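You operate a simulated robot arm through the tools that you are given. There is no shell and no other tool. Be economical: measure what you need, move in short steps, check, and stop when the job is done.

Carry out the task below with a simulated robot arm. There is one attempt and no reset: what you move stays moved.

TASK
Unstopper the vial in the heating block, warm it as the card says and stopper it again.
Fine: the stopper waits in the stopper holder; switch the heat off before it goes back on.

It is judged by the outcome, as a careful person would: the job done as asked, and still so three seconds after it is handed in. It fails if anything else is knocked over, pushed out of place, dropped, spilled or broken.

THE ROBOT
A 7-joint arm with a two-finger parallel gripper, fixed in place. Base frame: the origin is at the foot of the arm, x ahead of it, y to its left, z up; the work surface is at about z = 5. Lengths are in mm, angles in degrees, forces in N, time in s.
With the tool pointing down near the work surface it reaches from about 220 to 580 mm from the base axis. Its first joint turns from -66.0 to 66.0 degrees. Payload 2.5 kg.
Tool frame: the origin (TCP) lies between the finger pads and is the grasp point; the fingertips stand 23 mm ahead of it; z points along the fingers, y is the line along which they close. The gripper opens to 94 mm. The fingers are 38 mm wide and 10 mm thick; the gripper's body (54 by 96 mm) begins 39 mm behind the TCP.
Orientation is that of the tool frame in the base frame, as [roll, pitch, yaw] about the fixed x, y, z axes, in that order (R = Rz(yaw) Ry(pitch) Rx(roll)). With the fingers straight down and closing along the base's y, the tool's x points along the base's -x, its y along +y and its z along -z.

THE INTERFACE
- The arm moves only by the tool apply_moves. Its argument "steps" is a list of rows, each a list of 7 numbers: the shift along the base's x, y, z in mm, then the turn, a rotation vector about the base's x, y, z in degrees, then the closure in counts, from 0 (fully open) to 255 (shut). In form: [[dx, dy, dz, wx, wy, wz, jaw], ...]. A call has 1 to 20 rows; each row shifts and turns the commanded pose from where the row before left it. A row lasts 0.2 s, in which the tool goes at most 50 mm and 8.6 degrees; a call with a longer step from one row to the next is refused whole, and so is a gripper value outside its range. A pose out of reach is approached as far as the arm can. The call stops where the force on the tool passes 40 N (or 10 N more than at its start, if that is more) or the arm is blocked; 0.2 s more then pass. The fingers move at their own pace (about 108 mm/s each) and stop on an object; they squeeze with about 26 N. The grip force told is the motor's: it shows also when the fingers shut on nothing. Time passes only in rows, and 0.2 s behind the last, so rows that do not move let the fingers close. It gives the time, the measured TCP pose, the force on the tool (base axes), the opening and the grip force at its end, in the units of the frame above (readings bear some noise).
- Cameras (640 x 400 px; columns grow to the right, rows downward): "scene" is fixed at [125.9, -413.9, 542.6]; the picture's right is [0.75, -0.67, 0.00], its down [-0.39, -0.44, -0.81] and it looks along [0.54, 0.60, -0.59] (base axes); focal length 214 px, centre (320, 200). "wrist" rides on the gripper at [-39, 0, -44] in the tool frame; the picture's right is [0.00, -1.00, 0.00], its down [0.97, 0.00, -0.24] and it looks along [0.24, 0.00, 0.97] (tool axes); focal length 218 px, centre (320, 200).
- camera(camera): a new picture of that camera. No time passes.
- measure_at(camera, pixels): there is no depth. For up to 12 entries [column, row, z] of the newest picture of that camera ("zoom" is the newest enlarged one), the place [x, y] in the base frame at which the ray of that pixel passes the height z, good to about 3 mm. No time passes.
- enlarge(camera, box): a new picture of the part [left, top, right, bottom] of that camera's present view, enlarged. No time passes.
- sign_off(): hands the job in; it is judged then, once.

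Work in short steps. Measure before you move; look again where a grasp or a placing could have gone wrong, and mend it. You have 80 turns and 38 pictures in all, those below and enlarged ones among them. Open the gripper and draw the arm clear of the work before you hand the job in, unless the task says otherwise; then end with one line.

The tools are called after "Emit:" as name(argument=value, ...) on one line, values as JSON. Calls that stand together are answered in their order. apply_moves: Moves the arm, as the interface text tells. Its arguments: {"type":"object","properties":{"steps":{"type":"array","items":{"type":"array","items":{"type":"number"}}}},"required":["steps"]} The other tools are called the same way: camera (camera) takes a picture; measure_at (camera, pixels) gives the place at which the rays of pixels pass given heights; enlarge (camera, box) takes an enlarged picture of a part of a camera's view; sign_off () hands the job in.

At the start:

```text
time_s: 0.0
ee_pos: [375.1, 107.9, 354.6]
tcp_rot: [-180.0, 0.1, -180.0]
contact_force: [0.8, 0.0, -1.3]
opening: 93.8
grasp_force: 0.1
```

scene: 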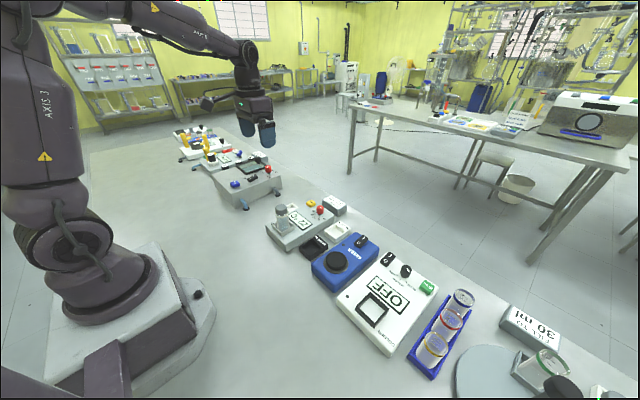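
wrist: 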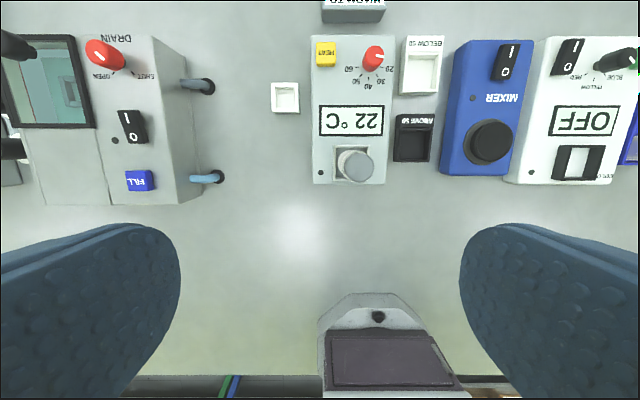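

The heating block with "22 °C" is near wrist (350,110), with a card at the top edge (350,8). I enlarge the scene view to read the card and details.

Emit:
enlarge(camera="scene", box=[255, 180, 365, 260])

Emit:
enlarge(camera="wrist", box=[250, 0, 450, 200])

```text
5.00 times, centred on (310, 220) of scene
```

zoom: 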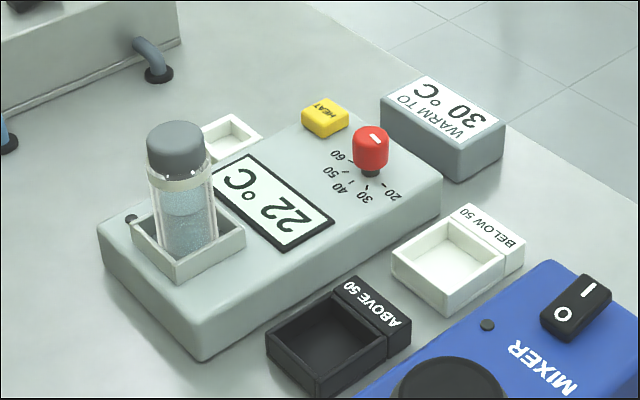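

```text
2.00 times, centred on (350, 100) of wrist
```

zoom: 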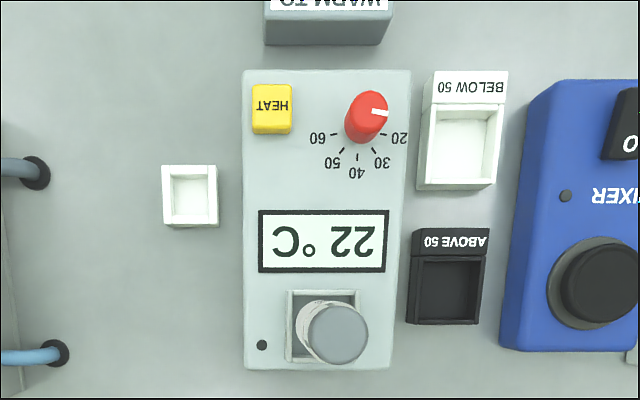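

I measure key features from the wrist zoom: stopper (338,332), small tray (190,195), HEAT key (272,108), dial (366,118), and the block corners.

Emit:
measure_at(camera="zoom", pixels=[[338, 332, 80], [338, 332, 100], [303, 333, 100], [368, 333, 100], [190, 197, 15], [162, 165, 15], [218, 225, 15], [272, 100, 45], [366, 105, 60], [290, 290, 45], [356, 362, 45], [245, 368, 40]])

Emit:
measure_at(camera="scene", pixels=[[290, 207, 80], [290, 207, 100], [290, 207, 120], [320, 201, 45], [320, 201, 55], [329, 206, 60], [329, 206, 70], [300, 209, 15], [275, 229, 40], [275, 229, 30], [296, 252, 5], [276, 234, 5]])

```text
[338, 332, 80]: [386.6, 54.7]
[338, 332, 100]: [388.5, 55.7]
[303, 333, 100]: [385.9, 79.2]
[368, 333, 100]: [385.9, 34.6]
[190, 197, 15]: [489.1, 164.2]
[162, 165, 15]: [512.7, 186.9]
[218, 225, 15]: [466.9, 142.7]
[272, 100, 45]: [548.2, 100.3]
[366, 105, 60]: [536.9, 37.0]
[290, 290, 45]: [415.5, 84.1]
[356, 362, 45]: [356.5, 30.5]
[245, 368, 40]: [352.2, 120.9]
```

```text
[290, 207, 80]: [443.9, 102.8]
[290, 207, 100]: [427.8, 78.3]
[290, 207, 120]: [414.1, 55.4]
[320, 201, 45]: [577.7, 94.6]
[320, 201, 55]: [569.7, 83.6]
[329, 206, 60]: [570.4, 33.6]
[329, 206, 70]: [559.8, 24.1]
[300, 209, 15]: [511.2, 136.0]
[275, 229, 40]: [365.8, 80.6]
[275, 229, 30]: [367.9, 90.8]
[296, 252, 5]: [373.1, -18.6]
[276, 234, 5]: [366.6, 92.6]
```

I converted the scene zoom pixels wrongly, so I remeasure with the correct ones.

Emit:
measure_at(camera="scene", pixels=[[281, 206.6, 90], [281, 206.6, 100], [281, 206.6, 110], [281, 206.6, 120], [311, 201, 45], [311, 201, 55], [320.4, 207, 60], [320.4, 207, 70], [292, 207, 10], [292, 207, 20], [286.5, 249, 5], [286.5, 241, 40]])

Emit:
measure_at(camera="zoom", pixels=[[338, 332, 110], [338, 332, 120], [338, 332, 130], [272, 100, 55], [366, 105, 70], [395, 368, 40], [395, 368, 50], [395, 368, 5], [245, 72, 40], [374, 112, 70], [366, 120, 60], [190, 197, 20]])

```text
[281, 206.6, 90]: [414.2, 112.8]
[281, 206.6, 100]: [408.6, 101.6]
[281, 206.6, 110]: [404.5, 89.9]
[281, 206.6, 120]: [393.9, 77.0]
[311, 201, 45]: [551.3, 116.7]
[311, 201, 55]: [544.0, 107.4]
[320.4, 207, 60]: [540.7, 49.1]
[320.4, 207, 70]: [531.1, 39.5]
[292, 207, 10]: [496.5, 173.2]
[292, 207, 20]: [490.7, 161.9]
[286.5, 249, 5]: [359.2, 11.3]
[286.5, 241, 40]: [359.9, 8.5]
```

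```text
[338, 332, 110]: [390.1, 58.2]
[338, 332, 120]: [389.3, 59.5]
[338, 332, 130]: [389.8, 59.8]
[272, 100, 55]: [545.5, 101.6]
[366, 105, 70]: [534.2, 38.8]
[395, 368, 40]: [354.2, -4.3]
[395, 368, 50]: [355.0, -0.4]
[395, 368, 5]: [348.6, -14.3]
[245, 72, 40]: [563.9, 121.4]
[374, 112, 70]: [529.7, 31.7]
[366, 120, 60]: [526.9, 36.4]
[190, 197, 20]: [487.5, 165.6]
```

Stopper top is about (389,60,133), HEAT about (545,102), dial about (531,38), small tray about (489,165). I go in over the block for a closer look.

Emit:
apply_moves(steps=[[20, -20, -25, 0, 0, 0, 0], [20, -20, -25, 0, 0, 0, 0], [20, -10, -25, 0, 0, 0, 0], [20, 0, -25, 0, 0, 0, 0], [20, 0, 0, 0, 0, 0, 0]])

Emit:
camera(camera="wrist")

```text
time_s: 1.2
ee_pos: [474.4, 60.1, 255.2]
tcp_rot: [180.0, 0.0, 180.0]
contact_force: [1.4, 0.2, 0.9]
opening: 94.3
grasp_force: 0.2
```

```text
33 pictures are left
```

wrist: 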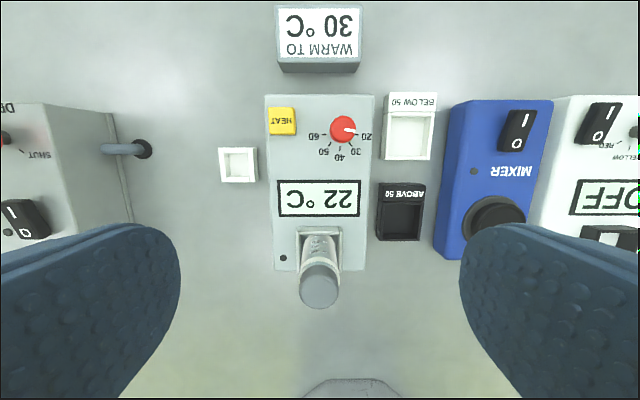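

Emit:
enlarge(camera="wrist", box=[258, 85, 386, 165])

Emit:
measure_at(camera="wrist", pixels=[[319, 290, 133], [319, 290, 120], [300, 286, 133], [339, 286, 133], [282, 115, 58], [343, 125, 70], [238, 165, 18], [320, 247, 45], [343, 133, 48], [219, 149, 18], [257, 181, 18], [375, 96, 48]])

```text
5.00 times, centred on (322, 125) of wrist
```

zoom: 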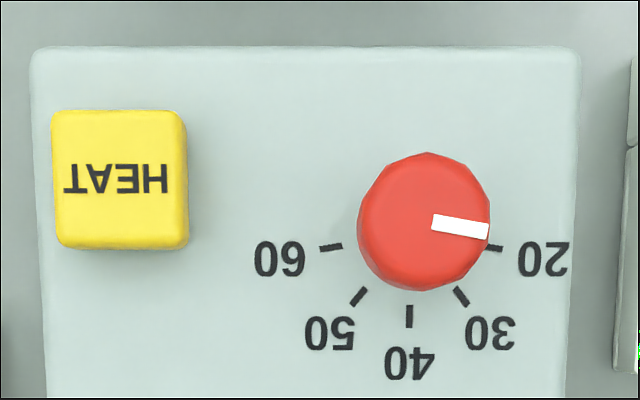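

```text
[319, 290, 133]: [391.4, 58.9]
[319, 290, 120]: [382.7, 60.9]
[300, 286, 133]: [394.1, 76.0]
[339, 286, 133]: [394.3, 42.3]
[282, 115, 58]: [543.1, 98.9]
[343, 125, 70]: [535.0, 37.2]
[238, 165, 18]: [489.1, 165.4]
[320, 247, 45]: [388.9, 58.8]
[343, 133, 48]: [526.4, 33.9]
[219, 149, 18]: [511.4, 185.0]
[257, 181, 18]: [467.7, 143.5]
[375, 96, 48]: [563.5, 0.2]
```

Emit:
enlarge(camera="wrist", box=[206, 140, 270, 190])

Emit:
enlarge(camera="scene", box=[260, 195, 316, 245])

```text
8.00 times, centred on (238, 165) of wrist
```

zoom: 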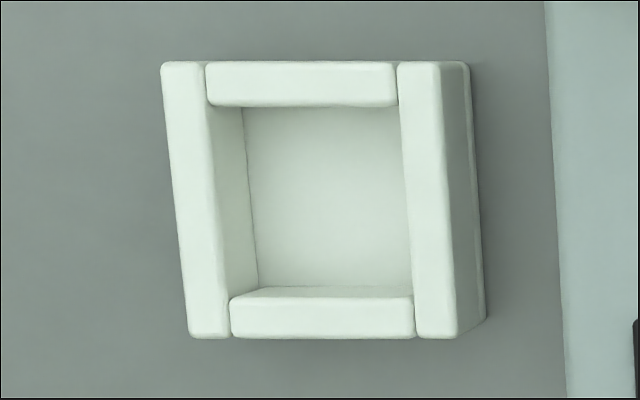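

```text
8.00 times, centred on (288, 220) of scene
```

zoom: 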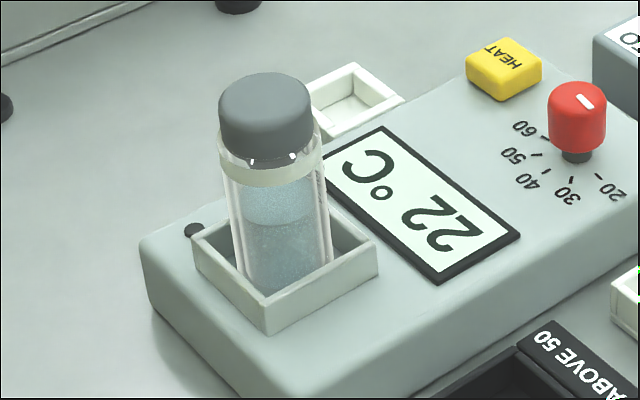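

Dial now points at 20 with 40° per ten degrees; the unlabelled white tray at (489,165) is the stopper holder. I move above the stopper and check alignment from closer.

Emit:
apply_moves(steps=[[-28, 0, 0, 0, 0, 0, 0], [-28, 0, -10, 0, 0, 0, 0], [-28, -1, -20, 0, 0, 0, 0], [0, 0, -25, 0, 0, 0, 0], [0, 0, 0, 0, 0, 0, 0]])

Emit:
camera(camera="wrist")

Emit:
enlarge(camera="scene", box=[240, 150, 340, 240])

```text
time_s: 2.4
ee_pos: [388.8, 57.4, 198.1]
tcp_rot: [179.9, 0.0, 179.9]
contact_force: [0.2, 0.1, 0.7]
opening: 94.1
grasp_force: 0.1
```

```text
29 pictures are left
```

wrist: 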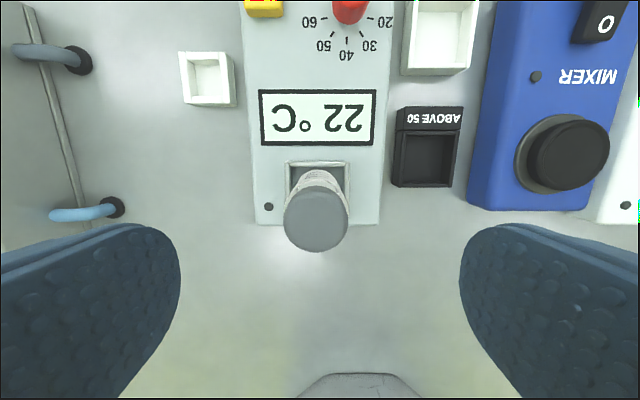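

```text
4.44 times, centred on (290, 195) of scene
```

zoom: 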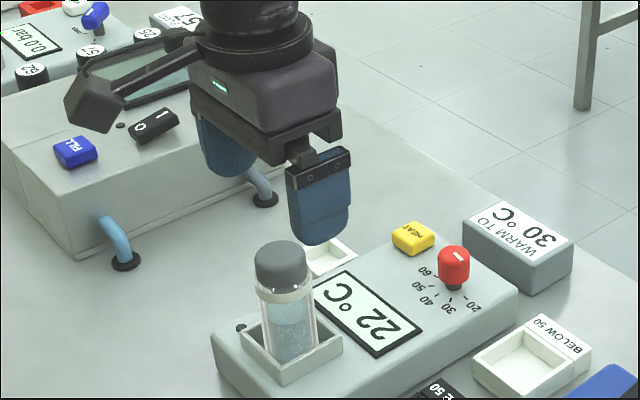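

Emit:
measure_at(camera="wrist", pixels=[[316, 221, 120], [316, 221, 130], [316, 221, 140], [285, 221, 130], [348, 221, 130]])

Emit:
measure_at(camera="zoom", pixels=[[281, 257, 110], [281, 257, 120], [281, 257, 130], [281, 257, 140], [256, 257, 130], [307, 257, 130]])

```text
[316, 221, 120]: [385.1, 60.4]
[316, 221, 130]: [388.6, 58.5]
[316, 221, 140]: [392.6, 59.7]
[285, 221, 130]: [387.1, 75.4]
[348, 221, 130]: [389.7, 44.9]
```

```text
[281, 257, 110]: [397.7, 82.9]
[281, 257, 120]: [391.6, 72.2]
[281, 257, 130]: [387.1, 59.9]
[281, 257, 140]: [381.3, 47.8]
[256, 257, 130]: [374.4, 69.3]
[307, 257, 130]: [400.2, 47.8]
```

Stopper top is at (388.5,59.5,130), about 31 mm across. I descend so the tips overlap the cap by about 13 mm and close.

Emit:
apply_moves(steps=[[0, 2, -20, 0, 0, 0, 0], [0, 0, -20, 0, 0, 0, 0], [0, 0, -18, 0, 0, 0, 0], [0, 0, 0, 0, 0, 0, 90], [0, 0, 0, 0, 0, 0, 140], [0, 0, 0, 0, 0, 0, 200], [0, 0, 0, 0, 0, 0, 255], [0, 0, 0, 0, 0, 0, 255]])

Emit:
enlarge(camera="scene", box=[240, 150, 340, 240])

```text
time_s: 4.2
ee_pos: [390.0, 60.0, 141.7]
tcp_rot: [-179.9, 0.0, -180.0]
contact_force: [0.7, -0.4, 0.0]
opening: 32.9
grasp_force: 25.7
```

```text
4.44 times, centred on (290, 195) of scene
```

zoom: 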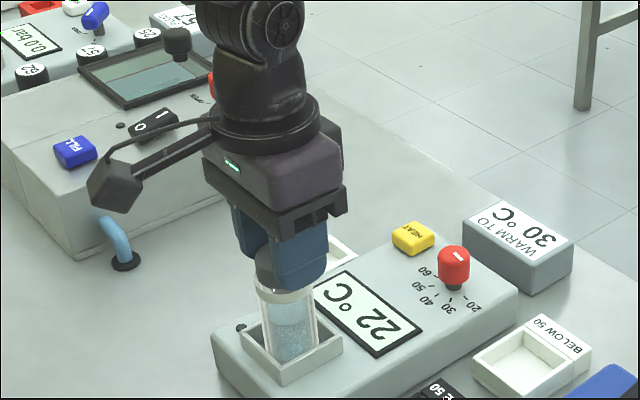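

Gripped on the cap (opening 32.9). I lift straight up slowly and check that the vial stays.

Emit:
apply_moves(steps=[[0, 0, 5, 0, 0, 0, 255], [0, 0, 10, 0, 0, 0, 255], [0, 0, 15, 0, 0, 0, 255], [0, 0, 20, 0, 0, 0, 255], [0, 0, 20, 0, 0, 0, 255], [0, 0, 0, 0, 0, 0, 255]])

Emit:
enlarge(camera="scene", box=[240, 150, 340, 240])

```text
time_s: 5.6
ee_pos: [389.8, 57.4, 211.3]
tcp_rot: [180.0, -0.1, -179.9]
contact_force: [0.1, -0.4, 0.1]
opening: 33.0
grasp_force: 26.0
```

```text
4.44 times, centred on (290, 195) of scene
```

zoom: 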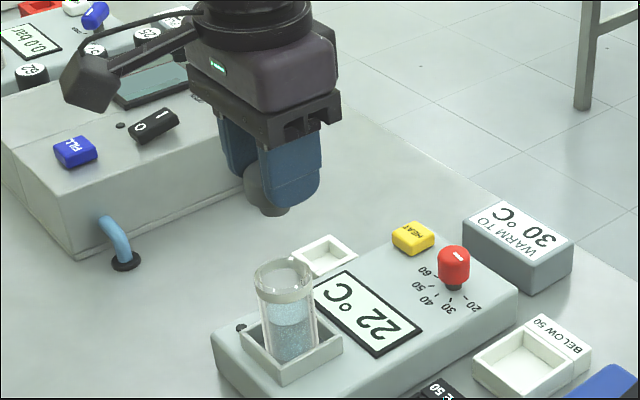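

Stopper is off, with a narrower plug beneath the cap, and the vial stayed. I measure the plug's bottom height and the holder once more.

Emit:
measure_at(camera="zoom", pixels=[[270, 212, 150], [270, 212, 160], [270, 212, 170], [270, 212, 180], [262, 206, 170], [262, 206, 180], [324, 256, 5], [324, 256, 18], [319, 235, 18], [357, 257, 18], [292, 254, 18], [326, 277, 18]])

Emit:
camera(camera="wrist")

```text
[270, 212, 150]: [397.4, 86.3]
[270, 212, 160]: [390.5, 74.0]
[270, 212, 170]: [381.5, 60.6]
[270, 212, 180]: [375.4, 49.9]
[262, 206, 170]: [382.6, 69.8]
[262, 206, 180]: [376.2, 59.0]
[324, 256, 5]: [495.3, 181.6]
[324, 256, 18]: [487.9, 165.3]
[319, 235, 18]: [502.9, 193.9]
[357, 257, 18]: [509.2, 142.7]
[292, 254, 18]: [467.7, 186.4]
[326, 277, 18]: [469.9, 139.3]
```

```text
25 pictures are left
```

wrist: 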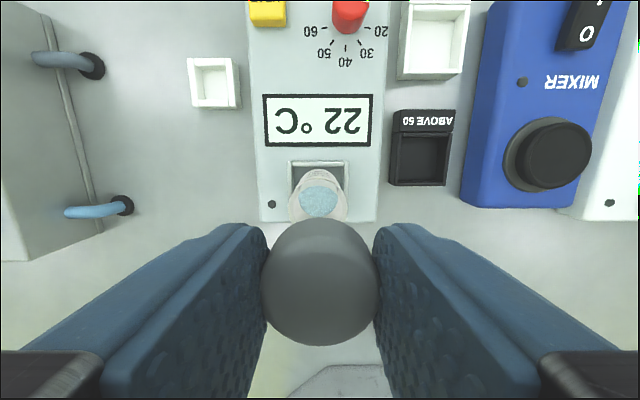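

Plug bottom is about 42 mm below the TCP. I carry it over the holder at (489,165) and lower to a check height.

Emit:
apply_moves(steps=[[20, 21, 0, 0, 0, 0, 255], [20, 21, 0, 0, 0, 0, 255], [20, 21, 0, 0, 0, 0, 255], [20, 21, 0, 0, 0, 0, 255], [18.2, 21.9, 0, 0, 0, 0, 255], [0, 0, -30, 0, 0, 0, 255], [0, 0, -30, 0, 0, 0, 255], [0, 0, -30, 0, 0, 0, 255], [0, 0, -25, 0, 0, 0, 255], [0, 0, 0, 0, 0, 0, 255]])

Emit:
enlarge(camera="scene", box=[250, 160, 350, 240])

Emit:
camera(camera="wrist")

```text
time_s: 7.8
ee_pos: [488.9, 166.5, 96.4]
tcp_rot: [-180.0, 0.0, -179.9]
contact_force: [-0.4, -0.3, -0.7]
opening: 32.8
grasp_force: 25.6
```

```text
5.00 times, centred on (300, 200) of scene
```

zoom: 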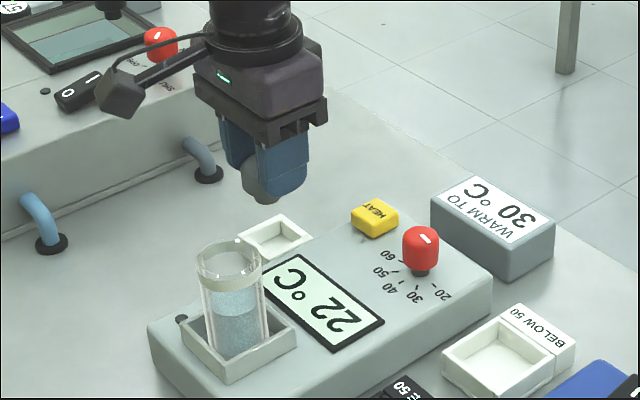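

```text
23 pictures are left
```

wrist: 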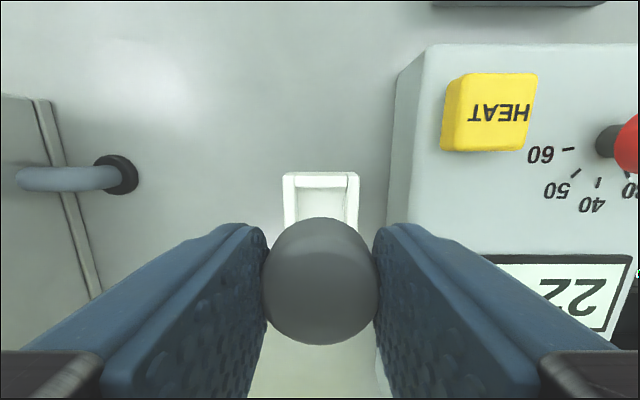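

Emit:
measure_at(camera="wrist", pixels=[[283, 173, 18], [359, 173, 18], [320, 173, 18], [320, 187, 18], [320, 173, 14], [445, 200, 48]])

Emit:
measure_at(camera="zoom", pixels=[[264, 200, 50], [264, 200, 55], [264, 200, 60], [277, 214, 18], [277, 260, 18], [237, 240, 18], [311, 237, 18]])

```text
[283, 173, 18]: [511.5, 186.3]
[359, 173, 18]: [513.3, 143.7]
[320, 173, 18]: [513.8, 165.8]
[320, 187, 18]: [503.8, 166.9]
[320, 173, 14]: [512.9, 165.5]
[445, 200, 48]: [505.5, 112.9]
```

```text
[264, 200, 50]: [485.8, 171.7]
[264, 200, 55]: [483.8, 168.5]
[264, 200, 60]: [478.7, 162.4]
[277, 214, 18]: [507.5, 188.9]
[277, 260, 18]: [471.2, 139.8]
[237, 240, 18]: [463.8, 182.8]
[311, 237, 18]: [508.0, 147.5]
```

Holder centre ≈ (490,165), aligned. I lower to just above it, then in small steps until contact.

Emit:
apply_moves(steps=[[0.7, 0, -15, 0, 0, 0, 255], [0, 0, -13, 0, 0, 0, 255], [0, 0, -5, 0, 0, 0, 255], [0, 0, -3, 0, 0, 0, 255], [0, 0, -3, 0, 0, 0, 255], [0, 0, 0, 0, 0, 0, 255]])

Emit:
enlarge(camera="scene", box=[270, 180, 320, 220])

```text
time_s: 9.2
ee_pos: [490.6, 164.3, 57.9]
tcp_rot: [-180.0, 0.1, -179.9]
contact_force: [-0.4, -0.4, 0.1]
opening: 32.8
grasp_force: 25.7
```

```text
10.00 times, centred on (295, 200) of scene
```

zoom: 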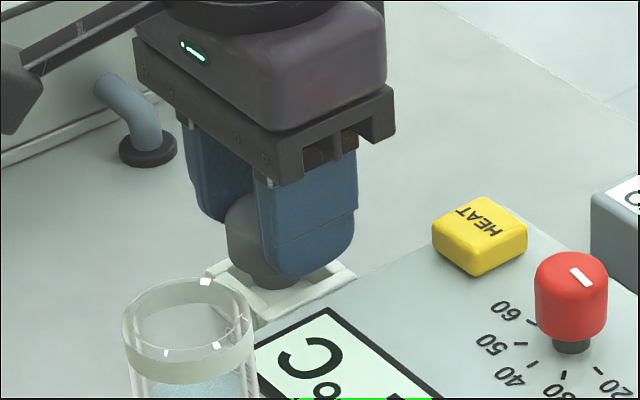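

Plug is at the holder mouth with no force yet; I continue down in 1.5–2 mm steps.

Emit:
apply_moves(steps=[[0, 0, -2, 0, 0, 0, 255], [0, 0, -2, 0, 0, 0, 255], [0, 0, -1.5, 0, 0, 0, 255], [0, 0, 0, 0, 0, 0, 255]])

```text
time_s: 10.2
ee_pos: [488.9, 166.1, 52.1]
tcp_rot: [-180.0, 0.0, -180.0]
contact_force: [0.4, 0.8, 0.2]
opening: 32.7
grasp_force: 25.8
```

Emit:
apply_moves(steps=[[0, 0, -1.5, 0, 0, 0, 255], [0, 0, -1.5, 0, 0, 0, 255], [0, 0, 0, 0, 0, 0, 255]])

Emit:
enlarge(camera="scene", box=[270, 180, 320, 220])

```text
time_s: 11.0
ee_pos: [490.3, 165.4, 49.2]
tcp_rot: [-179.9, 0.0, 180.0]
contact_force: [0.2, -0.1, 0.2]
opening: 32.7
grasp_force: 26.0
```

```text
10.00 times, centred on (295, 200) of scene
```

zoom: 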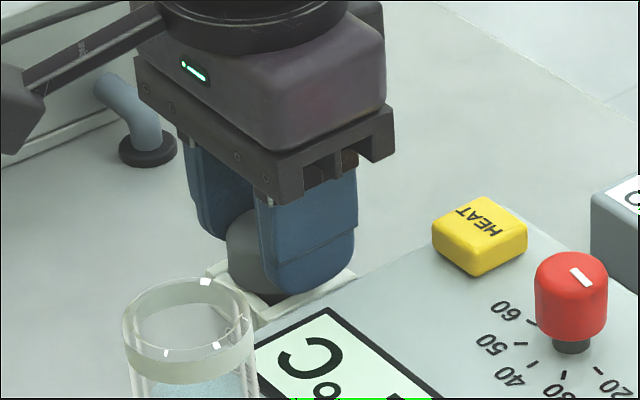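

Emit:
apply_moves(steps=[[0, 0, -1.5, 0, 0, 0, 255], [0, 0, -1, 0, 0, 0, 255], [0, 0, 0, 0, 0, 0, 255]])

```text
time_s: 11.8
ee_pos: [490.4, 166.2, 47.6]
tcp_rot: [-180.0, 0.0, -180.0]
contact_force: [0.5, 0.0, -0.9]
opening: 32.8
grasp_force: 26.2
```

Emit:
apply_moves(steps=[[0, 0, -1, 0, 0, 0, 255], [0, 0, -1, 0, 0, 0, 255], [0, 0, 0, 0, 0, 0, 255]])

Emit:
enlarge(camera="scene", box=[270, 180, 320, 220])

```text
time_s: 12.6
ee_pos: [489.9, 165.4, 45.3]
tcp_rot: [-180.0, 0.1, 179.9]
contact_force: [-1.5, 0.4, 5.9]
opening: 32.8
grasp_force: 26.0
```

```text
10.00 times, centred on (295, 200) of scene
```

zoom: 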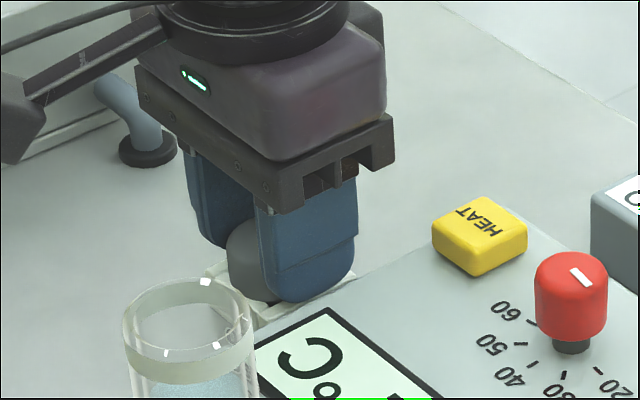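

Contact at TCP z≈45 (5.9 N). I open only to about 50 mm to stay clear of the block, then rise and look.

Emit:
apply_moves(steps=[[0, 0, 0, 0, 0, 0, 160], [0, 0, 0, 0, 0, 0, 130], [0, 0, 0, 0, 0, 0, 120], [0, 0, 10, 0, 0, 0, 120], [0, 0, 25, 0, 0, 0, 120], [0, 0, 30, 0, 0, 0, 120], [0, 0, 30, 0, 0, 0, 120], [0, 0, 0, 0, 0, 0, 120]])

Emit:
camera(camera="wrist")

Emit:
enlarge(camera="scene", box=[270, 180, 320, 220])

```text
time_s: 14.4
ee_pos: [491.1, 166.2, 142.6]
tcp_rot: [179.9, 0.0, 180.0]
contact_force: [-0.3, -0.1, -0.2]
opening: 49.4
grasp_force: 0.1
```

```text
19 pictures are left
```

wrist: 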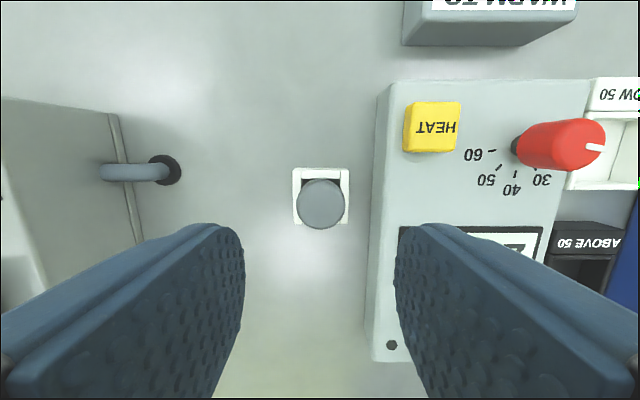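

```text
10.00 times, centred on (295, 200) of scene
```

zoom: 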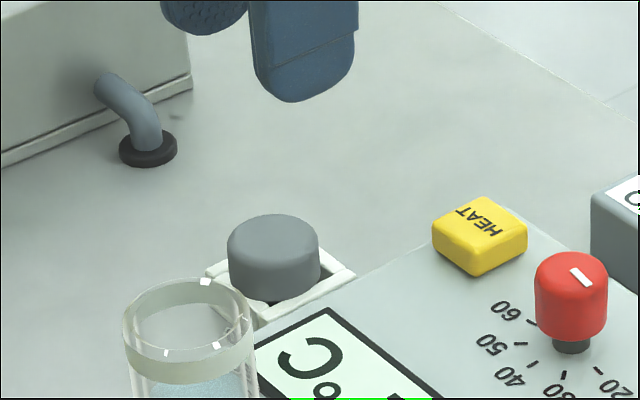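

Stopper stands upright in the holder. Next the dial: I move over it and look before gripping.

Emit:
apply_moves(steps=[[0, -30, 12, 0, 0, 0, 100], [0, -34, 10, 0, 0, 0, 100], [14, -34, 0, 0, 0, 0, 100], [14, -30, 0, 0, 0, 0, 100], [14, 0, 0, 0, 0, 0, 100], [0, 0, -15, 0, 0, 0, 100], [0, 0, 0, 0, 0, 0, 100]])

Emit:
camera(camera="wrist")

Emit:
enlarge(camera="scene", box=[270, 160, 370, 240])

```text
time_s: 16.0
ee_pos: [530.6, 38.3, 146.8]
tcp_rot: [-180.0, 0.0, 179.9]
contact_force: [-0.7, -0.2, -0.4]
opening: 57.4
grasp_force: 0.0
```

```text
17 pictures are left
```

wrist: 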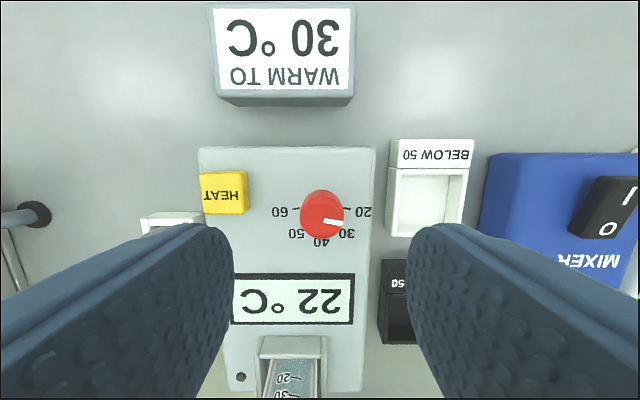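

```text
5.00 times, centred on (320, 200) of scene
```

zoom: 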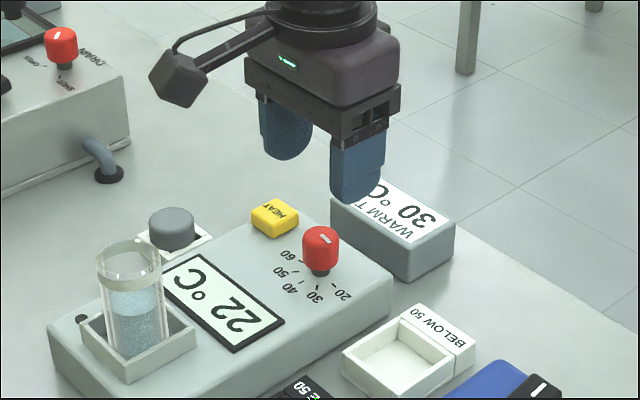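

Emit:
measure_at(camera="wrist", pixels=[[323, 218, 65], [323, 218, 75], [323, 218, 85], [301, 215, 75], [344, 215, 75], [225, 190, 55], [225, 190, 60]])

Emit:
measure_at(camera="zoom", pixels=[[321, 237, 65], [321, 237, 75], [321, 237, 85], [320, 273, 45], [320, 273, 50], [320, 266, 60], [320, 266, 55], [276, 211, 55], [276, 211, 65]])

```text
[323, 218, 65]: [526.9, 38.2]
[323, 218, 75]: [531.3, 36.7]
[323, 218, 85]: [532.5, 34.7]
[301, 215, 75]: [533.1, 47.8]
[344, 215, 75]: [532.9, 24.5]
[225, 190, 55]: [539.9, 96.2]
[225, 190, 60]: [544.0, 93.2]
```

```text
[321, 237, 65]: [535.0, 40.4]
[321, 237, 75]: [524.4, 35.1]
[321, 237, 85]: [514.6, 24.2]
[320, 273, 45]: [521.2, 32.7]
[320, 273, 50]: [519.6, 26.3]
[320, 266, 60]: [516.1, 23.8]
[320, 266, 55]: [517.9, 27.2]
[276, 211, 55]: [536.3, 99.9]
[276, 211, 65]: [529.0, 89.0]
```

Dial top ≈ z 71, centre (530,37). I lower around it to z 78, grip, and turn −40° (clockwise from above) to 30.

Emit:
apply_moves(steps=[[-2, 0, -25, 0, 0, 0, 100], [0, 0, -25, 0, 0, 0, 100], [0, 0, -18.6, 0, 0, 0, 100], [0, 0, 0, 0, 0, 0, 140], [0, 0, 0, 0, 0, 0, 190], [0, 0, 0, 0, 0, 0, 255], [0, 0, 0, 0, 0, 0, 255]])

```text
time_s: 17.6
ee_pos: [529.8, 35.9, 78.5]
tcp_rot: [-180.0, 0.1, 179.9]
contact_force: [5.3, 0.5, -6.6]
opening: 25.1
grasp_force: 44.9
```

Emit:
apply_moves(steps=[[0, 0, 0, 0, 0, -5, 255], [0, 0, 0, 0, 0, -5, 255], [0, 0, 0, 0, 0, -5, 255], [0, 0, 0, 0, 0, -5, 255], [0, 0, 0, 0, 0, -5, 255], [0, 0, 0, 0, 0, -5, 255], [0, 0, 0, 0, 0, -5, 255], [0, 0, 0, 0, 0, -5, 255], [0, 0, 0, 0, 0, 0, 255]])

Emit:
enlarge(camera="scene", box=[280, 170, 360, 230])

```text
time_s: 19.6
ee_pos: [530.0, 35.8, 77.6]
tcp_rot: [-179.8, 0.1, 139.7]
contact_force: [1.3, -14.0, -3.8]
opening: 25.1
grasp_force: 45.0
```

```text
6.67 times, centred on (320, 200) of scene
```

zoom: 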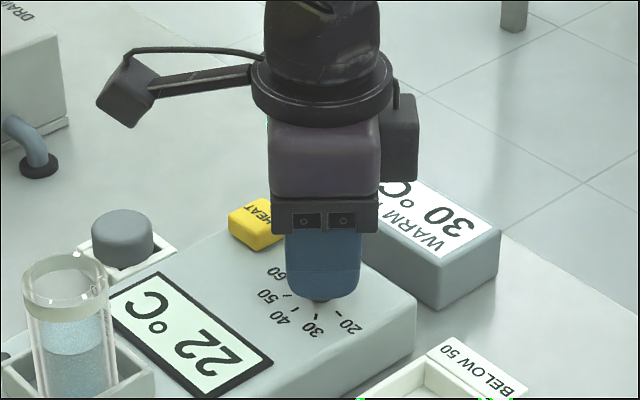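

Gripper turned to −40°. I release gently (45 mm), lift, turn back and look.

Emit:
apply_moves(steps=[[0, 0, 0, 0, 0, 0, 160], [0, 0, 0, 0, 0, 0, 130], [0, 0, 0, 0, 0, 0, 130], [0, 0, 20, 0, 0, 0, 130], [0, 0, 25, 0, 0, 0, 130], [0, 0, 25, 0, 0, 8, 130], [0, 0, 0, 0, 0, 8, 130], [0, 0, 0, 0, 0, 8, 130], [0, 0, 0, 0, 0, 8, 130], [0, 0, 0, 0, 0, 8, 130], [0, 0, 0, 0, 0, 0, 130]])

Emit:
enlarge(camera="wrist", box=[190, 140, 390, 265])

```text
time_s: 22.0
ee_pos: [530.5, 36.1, 148.8]
tcp_rot: [180.0, 0.0, -179.9]
contact_force: [-0.9, 0.4, -0.5]
opening: 46.3
grasp_force: 0.1
```

```text
3.20 times, centred on (290, 202) of wrist
```

zoom: 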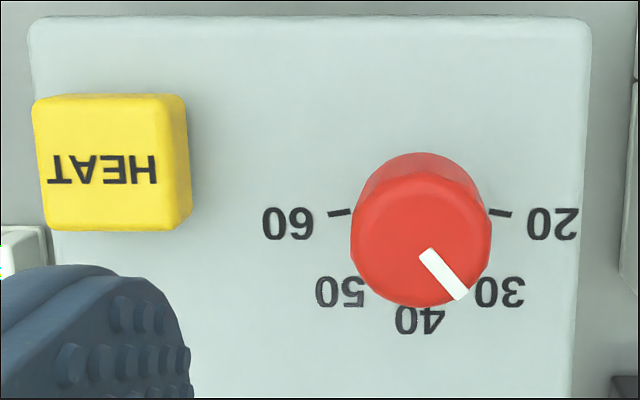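

Dial now points at 30. Next I press HEAT at (542,97) with closed fingers, first hovering above it.

Emit:
apply_moves(steps=[[4, 20, 0, 0, 0, 0, 200], [4, 20, 0, 0, 0, 0, 255], [4, 20, 0, 0, 0, 0, 255], [0, 0, -25, 0, 0, 0, 255], [0, 0, -25, 0, 0, 0, 255], [0, 0, -10, 0, 0, 0, 255], [0, 0, 0, 0, 0, 0, 255]])

Emit:
enlarge(camera="scene", box=[270, 160, 350, 220])

```text
time_s: 23.6
ee_pos: [542.8, 96.8, 89.9]
tcp_rot: [180.0, 0.2, 179.9]
contact_force: [-0.2, 0.4, -0.5]
opening: 0.0
grasp_force: 25.5
```

```text
6.67 times, centred on (310, 190) of scene
```

zoom: 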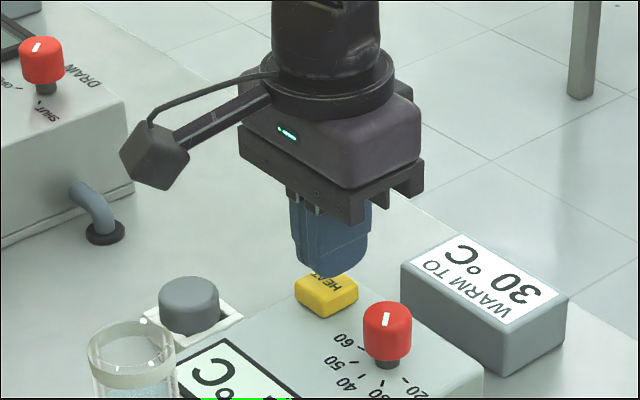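

Well placed over the key. I press down in small steps, watching force.

Emit:
apply_moves(steps=[[0, 0, -3, 0, 0, 0, 255], [0, 0, -2, 0, 0, 0, 255], [0, 0, -2, 0, 0, 0, 255], [0, 0, 0, 0, 0, 0, 255]])

```text
time_s: 24.6
ee_pos: [541.4, 98.0, 81.1]
tcp_rot: [180.0, -0.1, -180.0]
contact_force: [0.1, 0.8, 0.1]
opening: 0.0
grasp_force: 26.1
```

Emit:
apply_moves(steps=[[0, 0, -1, 0, 0, 0, 255], [0, 0, -1, 0, 0, 0, 255], [0, 0, 0, 0, 0, 0, 255]])

```text
time_s: 25.4
ee_pos: [541.7, 97.8, 78.5]
tcp_rot: [-179.9, 0.1, -180.0]
contact_force: [0.1, -0.2, -0.2]
opening: 0.0
grasp_force: 26.1
```

Emit:
apply_moves(steps=[[0, 0, -1, 0, 0, 0, 255], [0, 0, -1, 0, 0, 0, 255], [0, 0, 0, 0, 0, 0, 255]])

Emit:
enlarge(camera="scene", box=[260, 180, 340, 240])

```text
time_s: 26.2
ee_pos: [541.7, 96.8, 77.3]
tcp_rot: [179.9, 0.1, -180.0]
contact_force: [0.9, -1.2, 0.3]
opening: 0.4
grasp_force: 26.1
```

```text
6.67 times, centred on (300, 210) of scene
```

zoom: 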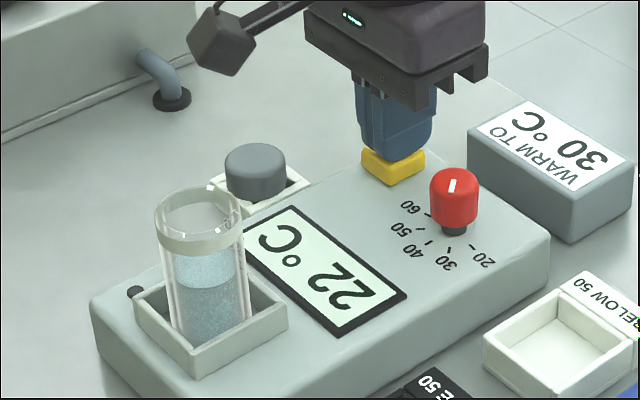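

Very close to contact (tip z≈54), force still nil. I continue in 1 mm steps.

Emit:
apply_moves(steps=[[0, 0, -1, 0, 0, 0, 255], [0, 0, -1, 0, 0, 0, 255], [0, 0, 0, 0, 0, 0, 255]])

```text
time_s: 27.0
ee_pos: [541.7, 98.7, 74.2]
tcp_rot: [-179.9, 0.0, 180.0]
contact_force: [-0.4, -0.4, 2.0]
opening: 0.0
grasp_force: 25.9
```

Emit:
apply_moves(steps=[[0, 0, -1, 0, 0, 0, 255], [0, 0, -1, 0, 0, 0, 255], [0, 0, 0, 0, 0, 0, 255]])

Emit:
enlarge(camera="scene", box=[260, 180, 340, 240])

```text
time_s: 27.8
ee_pos: [543.1, 98.5, 72.9]
tcp_rot: [-179.9, 0.0, -180.0]
contact_force: [-0.2, 0.1, 2.2]
opening: 0.0
grasp_force: 25.9
```

```text
6.67 times, centred on (300, 210) of scene
```

zoom: 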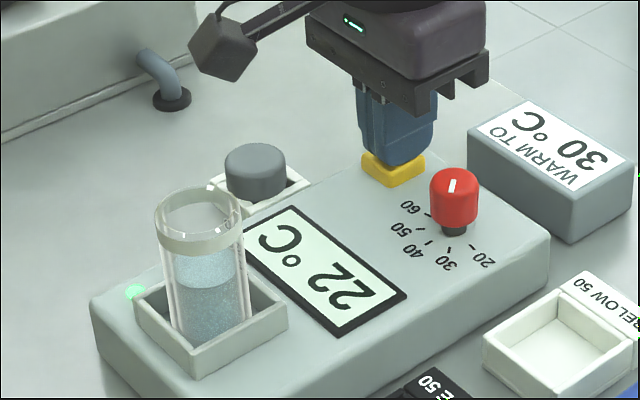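

The indicator at (133,291) lit green: heat is on. I release the key and wait nearby a few seconds.

Emit:
apply_moves(steps=[[0, 0, 5, 0, 0, 0, 255], [0, 0, 5, 0, 0, 0, 255], [0, 0, 0, 0, 0, 0, 255], [0, 0, 0, 0, 0, 0, 255], [0, 0, 0, 0, 0, 0, 255], [0, 0, 0, 0, 0, 0, 255], [0, 0, 0, 0, 0, 0, 255], [0, 0, 0, 0, 0, 0, 255], [0, 0, 0, 0, 0, 0, 255], [0, 0, 0, 0, 0, 0, 255]])

Emit:
enlarge(camera="scene", box=[260, 180, 340, 240])

```text
time_s: 30.0
ee_pos: [541.8, 95.8, 82.1]
tcp_rot: [180.0, 0.0, -180.0]
contact_force: [-0.8, -0.2, -0.3]
opening: 0.0
grasp_force: 26.3
```

```text
6.67 times, centred on (300, 210) of scene
```

zoom: 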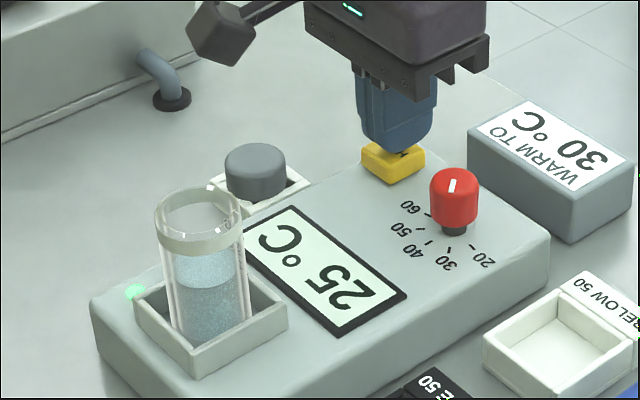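

Display reads 25 °C and is rising, with the lamp still on. I wait 4 s more.

Emit:
apply_moves(steps=[[0, 0, 0, 0, 0, 0, 255], [0, 0, 0, 0, 0, 0, 255], [0, 0, 0, 0, 0, 0, 255], [0, 0, 0, 0, 0, 0, 255], [0, 0, 0, 0, 0, 0, 255], [0, 0, 0, 0, 0, 0, 255], [0, 0, 0, 0, 0, 0, 255], [0, 0, 0, 0, 0, 0, 255], [0, 0, 0, 0, 0, 0, 255], [0, 0, 0, 0, 0, 0, 255], [0, 0, 0, 0, 0, 0, 255], [0, 0, 0, 0, 0, 0, 255], [0, 0, 0, 0, 0, 0, 255], [0, 0, 0, 0, 0, 0, 255], [0, 0, 0, 0, 0, 0, 255], [0, 0, 0, 0, 0, 0, 255], [0, 0, 0, 0, 0, 0, 255], [0, 0, 0, 0, 0, 0, 255], [0, 0, 0, 0, 0, 0, 255]])

Emit:
enlarge(camera="scene", box=[260, 180, 340, 240])

```text
time_s: 34.0
ee_pos: [540.9, 97.4, 83.5]
tcp_rot: [179.9, 0.0, 179.9]
contact_force: [-0.4, -1.3, 0.1]
opening: 0.1
grasp_force: 25.3
```

```text
6.67 times, centred on (300, 210) of scene
```

zoom: 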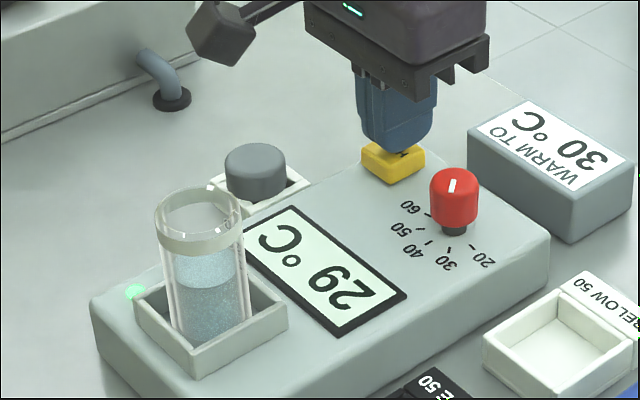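

29 °C. I wait about 3 s more for it to settle at 30.

Emit:
apply_moves(steps=[[0, 0, 0, 0, 0, 0, 255], [0, 0, 0, 0, 0, 0, 255], [0, 0, 0, 0, 0, 0, 255], [0, 0, 0, 0, 0, 0, 255], [0, 0, 0, 0, 0, 0, 255], [0, 0, 0, 0, 0, 0, 255], [0, 0, 0, 0, 0, 0, 255], [0, 0, 0, 0, 0, 0, 255], [0, 0, 0, 0, 0, 0, 255], [0, 0, 0, 0, 0, 0, 255], [0, 0, 0, 0, 0, 0, 255], [0, 0, 0, 0, 0, 0, 255], [0, 0, 0, 0, 0, 0, 255], [0, 0, 0, 0, 0, 0, 255]])

Emit:
enlarge(camera="scene", box=[260, 180, 340, 240])

```text
time_s: 37.0
ee_pos: [541.9, 96.1, 82.9]
tcp_rot: [180.0, 0.0, 179.9]
contact_force: [-0.2, 0.2, -0.7]
opening: 0.0
grasp_force: 26.5
```

```text
6.67 times, centred on (300, 210) of scene
```

zoom: 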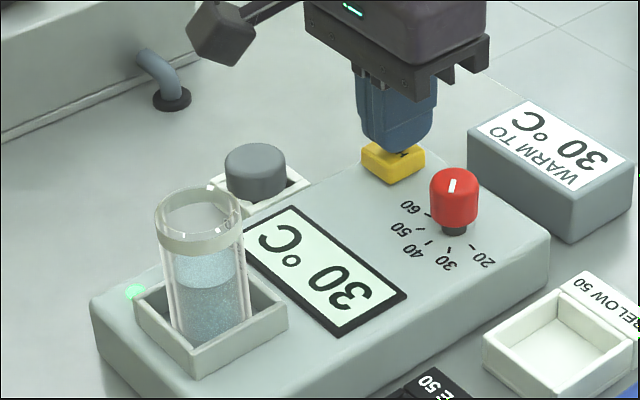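

30 °C reached. I let it settle 2 s more, then press HEAT to the same depth and release.

Emit:
apply_moves(steps=[[0, 0, 0, 0, 0, 0, 255], [0, 0, 0, 0, 0, 0, 255], [0, 0, 0, 0, 0, 0, 255], [0, 0, 0, 0, 0, 0, 255], [0, 0, 0, 0, 0, 0, 255], [0, 0, 0, 0, 0, 0, 255], [0, 0, 0, 0, 0, 0, 255], [0, 0, 0, 0, 0, 0, 255], [0, 0, -4, 0, 0, 0, 255], [0, 0, -2, 0, 0, 0, 255], [0, 0, -2, 0, 0, 0, 255], [0, 0, -1, 0, 0, 0, 255], [0, 0, -1, 0, 0, 0, 255], [0, 0, 0, 0, 0, 0, 255], [0, 0, 5, 0, 0, 0, 255], [0, 0, 10, 0, 0, 0, 255], [0, 0, 0, 0, 0, 0, 255]])

Emit:
enlarge(camera="scene", box=[260, 180, 340, 240])

```text
time_s: 40.6
ee_pos: [541.5, 98.3, 88.8]
tcp_rot: [-180.0, 0.0, -180.0]
contact_force: [0.2, -0.2, -0.2]
opening: 0.0
grasp_force: 26.0
```

```text
6.67 times, centred on (300, 210) of scene
```

zoom: 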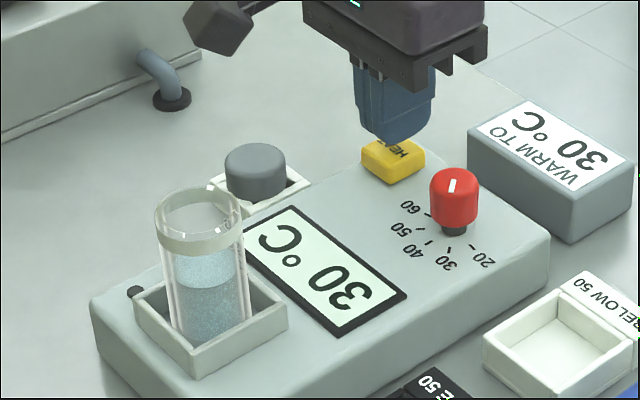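

Lamp off, display 30 °C. I rise, go back over the stopper with a 50 mm opening, descend to the release height and grip.

Emit:
apply_moves(steps=[[0, 0, 30, 0, 0, 0, 255], [0, 0, 32, 0, 0, 0, 200], [-20, 22, 0, 0, 0, 0, 120], [-20, 23, 0, 0, 0, 0, 120], [-12, 23, 0, 0, 0, 0, 120], [0, 0, 0, 0, 0, 0, 120], [0, 0, -30, 0, 0, 0, 120], [0, 0, -30, 0, 0, 0, 120], [0, 0, -20, 0, 0, 0, 120], [0, 0, 0, 0, 0, 0, 120]])

Emit:
camera(camera="wrist")

```text
time_s: 42.8
ee_pos: [490.2, 166.6, 70.4]
tcp_rot: [179.9, -0.1, -180.0]
contact_force: [0.2, -0.1, 0.1]
opening: 49.8
grasp_force: 0.0
```

```text
6 pictures are left
```

wrist: 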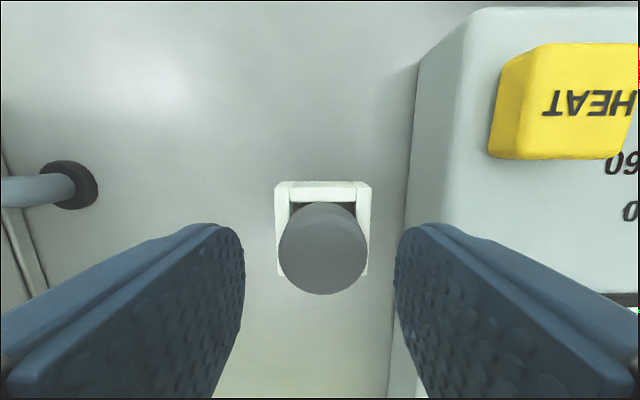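

Stopper is centred between the fingers. I lower, grip, lift, and check.

Emit:
apply_moves(steps=[[0, 0, -12, 0, 0, 0, 120], [0, 0, -8, 0, 0, 0, 120], [0, 0, -5, 0, 0, 0, 120], [0, 0, 0, 0, 0, 0, 160], [0, 0, 0, 0, 0, 0, 200], [0, 0, 0, 0, 0, 0, 255], [0, 0, 0, 0, 0, 0, 255], [0, 0, 5, 0, 0, 0, 255], [0, 0, 20, 0, 0, 0, 255], [0, 0, 30, 0, 0, 0, 255], [0, 0, 40, 0, 0, 0, 255], [0, 0, 40, 0, 0, 0, 255], [0, 0, 20, 0, 0, 0, 255], [0, 0, 0, 0, 0, 0, 255]])

```text
time_s: 45.8
ee_pos: [489.9, 166.6, 200.8]
tcp_rot: [180.0, -0.1, 180.0]
contact_force: [0.0, -0.5, 0.2]
opening: 32.7
grasp_force: 26.0
```

Gripped at 32.7 mm as before. I carry it to above the vial (commanded 391,59) and lower to z≈165 for a check.

Emit:
apply_moves(steps=[[-20, -21, 0, 0, 0, 0, 255], [-20, -21, 0, 0, 0, 0, 255], [-20, -21, 0, 0, 0, 0, 255], [-20, -21, 0, 0, 0, 0, 255], [-18.9, -21.9, 0, 0, 0, 0, 255], [0, 0, 0, 0, 0, 0, 255], [0, 0, -20, 0, 0, 0, 255], [0, 0, -15, 0, 0, 0, 255], [0, 0, 0, 0, 0, 0, 255]])

Emit:
enlarge(camera="scene", box=[255, 180, 305, 220])

Emit:
camera(camera="wrist")

```text
time_s: 47.8
ee_pos: [390.4, 59.7, 165.4]
tcp_rot: [179.9, 0.0, -180.0]
contact_force: [-0.1, -0.2, -0.1]
opening: 32.7
grasp_force: 25.6
```

```text
10.00 times, centred on (280, 200) of scene
```

zoom: 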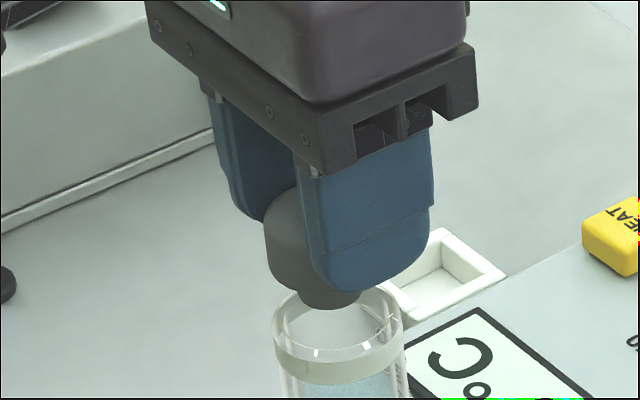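

```text
4 pictures are left
```

wrist: 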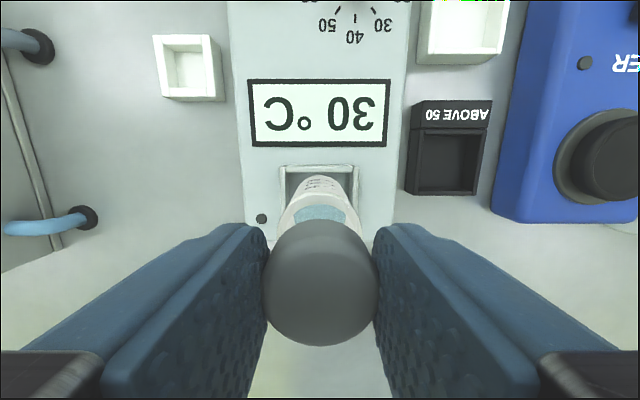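

Cap sits identically in the wrist view to when it was removed (cols 263–377, rows 219–346), so alignment reproduces. I lower in small steps toward z 141.6.

Emit:
apply_moves(steps=[[0, 0, -5, 0, 0, 0, 255], [0, 0, -4, 0, 0, 0, 255], [0, 0, -3, 0, 0, 0, 255], [0, 0, -2, 0, 0, 0, 255], [0, 0, 0, 0, 0, 0, 255]])

```text
time_s: 49.0
ee_pos: [390.9, 58.4, 150.6]
tcp_rot: [-180.0, -0.1, 179.9]
contact_force: [0.2, -0.1, -0.2]
opening: 32.5
grasp_force: 25.7
```

Emit:
apply_moves(steps=[[0, 0, -3, 0, 0, 0, 255], [0, 0, -2, 0, 0, 0, 255], [0, 0, -2, 0, 0, 0, 255], [0, 0, 0, 0, 0, 0, 255]])

Emit:
enlarge(camera="scene", box=[255, 180, 305, 220])

```text
time_s: 50.0
ee_pos: [389.5, 59.3, 145.0]
tcp_rot: [179.9, -0.1, 179.9]
contact_force: [-0.3, -0.1, -0.3]
opening: 32.8
grasp_force: 26.1
```

```text
10.00 times, centred on (280, 200) of scene
```

zoom: 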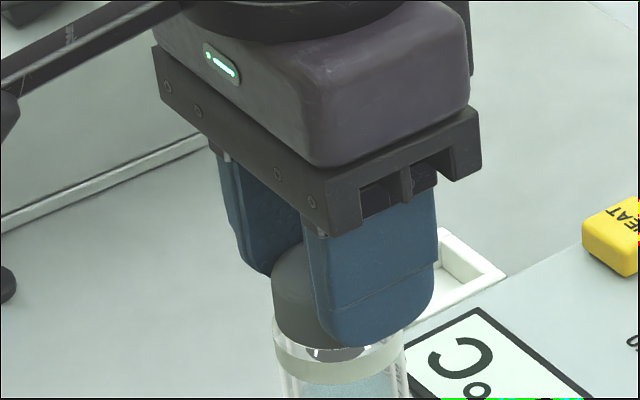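

Plug has entered the mouth. I finish the last few mm, watching for contact.

Emit:
apply_moves(steps=[[0, 0, -1, 0, 0, 0, 255], [0, 0, -1, 0, 0, 0, 255], [0, 0, -1, 0, 0, 0, 255], [0, 0, 0, 0, 0, 0, 255]])

```text
time_s: 51.0
ee_pos: [390.7, 59.3, 142.9]
tcp_rot: [180.0, 0.1, -180.0]
contact_force: [-0.9, -1.5, 8.9]
opening: 32.7
grasp_force: 26.2
```

Emit:
apply_moves(steps=[[0, 0, -0.7, 0, 0, 0, 255], [0, 0, 0, 0, 0, 0, 255]])

```text
time_s: 51.6
ee_pos: [391.8, 59.1, 140.8]
tcp_rot: [-180.0, 0.2, -180.0]
contact_force: [-1.4, -1.5, 19.2]
opening: 32.5
grasp_force: 26.0
```

Firmly seated (19 N). I relax the push, release, and rise clear.

Emit:
apply_moves(steps=[[0, 0, 0.8, 0, 0, 0, 255], [0, 0, 0, 0, 0, 0, 160], [0, 0, 0, 0, 0, 0, 120], [0, 0, 0, 0, 0, 0, 60], [0, 0, 0, 0, 0, 0, 0], [0, 0, 15, 0, 0, 0, 0], [0, 0, 30, 0, 0, 0, 0], [0, 0, 40, 0, 0, 0, 0], [0, 0, 40, 0, 0, 0, 0], [0, 0, 30, 0, 0, 0, 0], [-30, 0, 30, 0, 0, 0, 0], [0, 0, 0, 0, 0, 0, 0]])

Emit:
enlarge(camera="scene", box=[255, 180, 345, 245])

```text
time_s: 54.2
ee_pos: [359.7, 61.9, 324.7]
tcp_rot: [180.0, 0.1, 179.9]
contact_force: [0.7, -0.1, 0.2]
opening: 93.8
grasp_force: 0.0
```

```text
6.15 times, centred on (300, 212) of scene
```

zoom: 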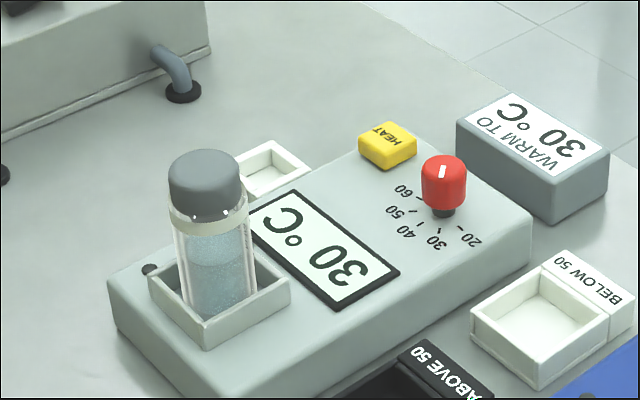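

The vial is stoppered, the lamp is off and the display reads 30 °C. The gripper is open and clear, so I hand in.

Emit:
sign_off()

```text
The job is handed in.
```

The vial was unstoppered, warmed to 30 °C as the card says, and stoppered again after the heat was switched off. The job is handed in.
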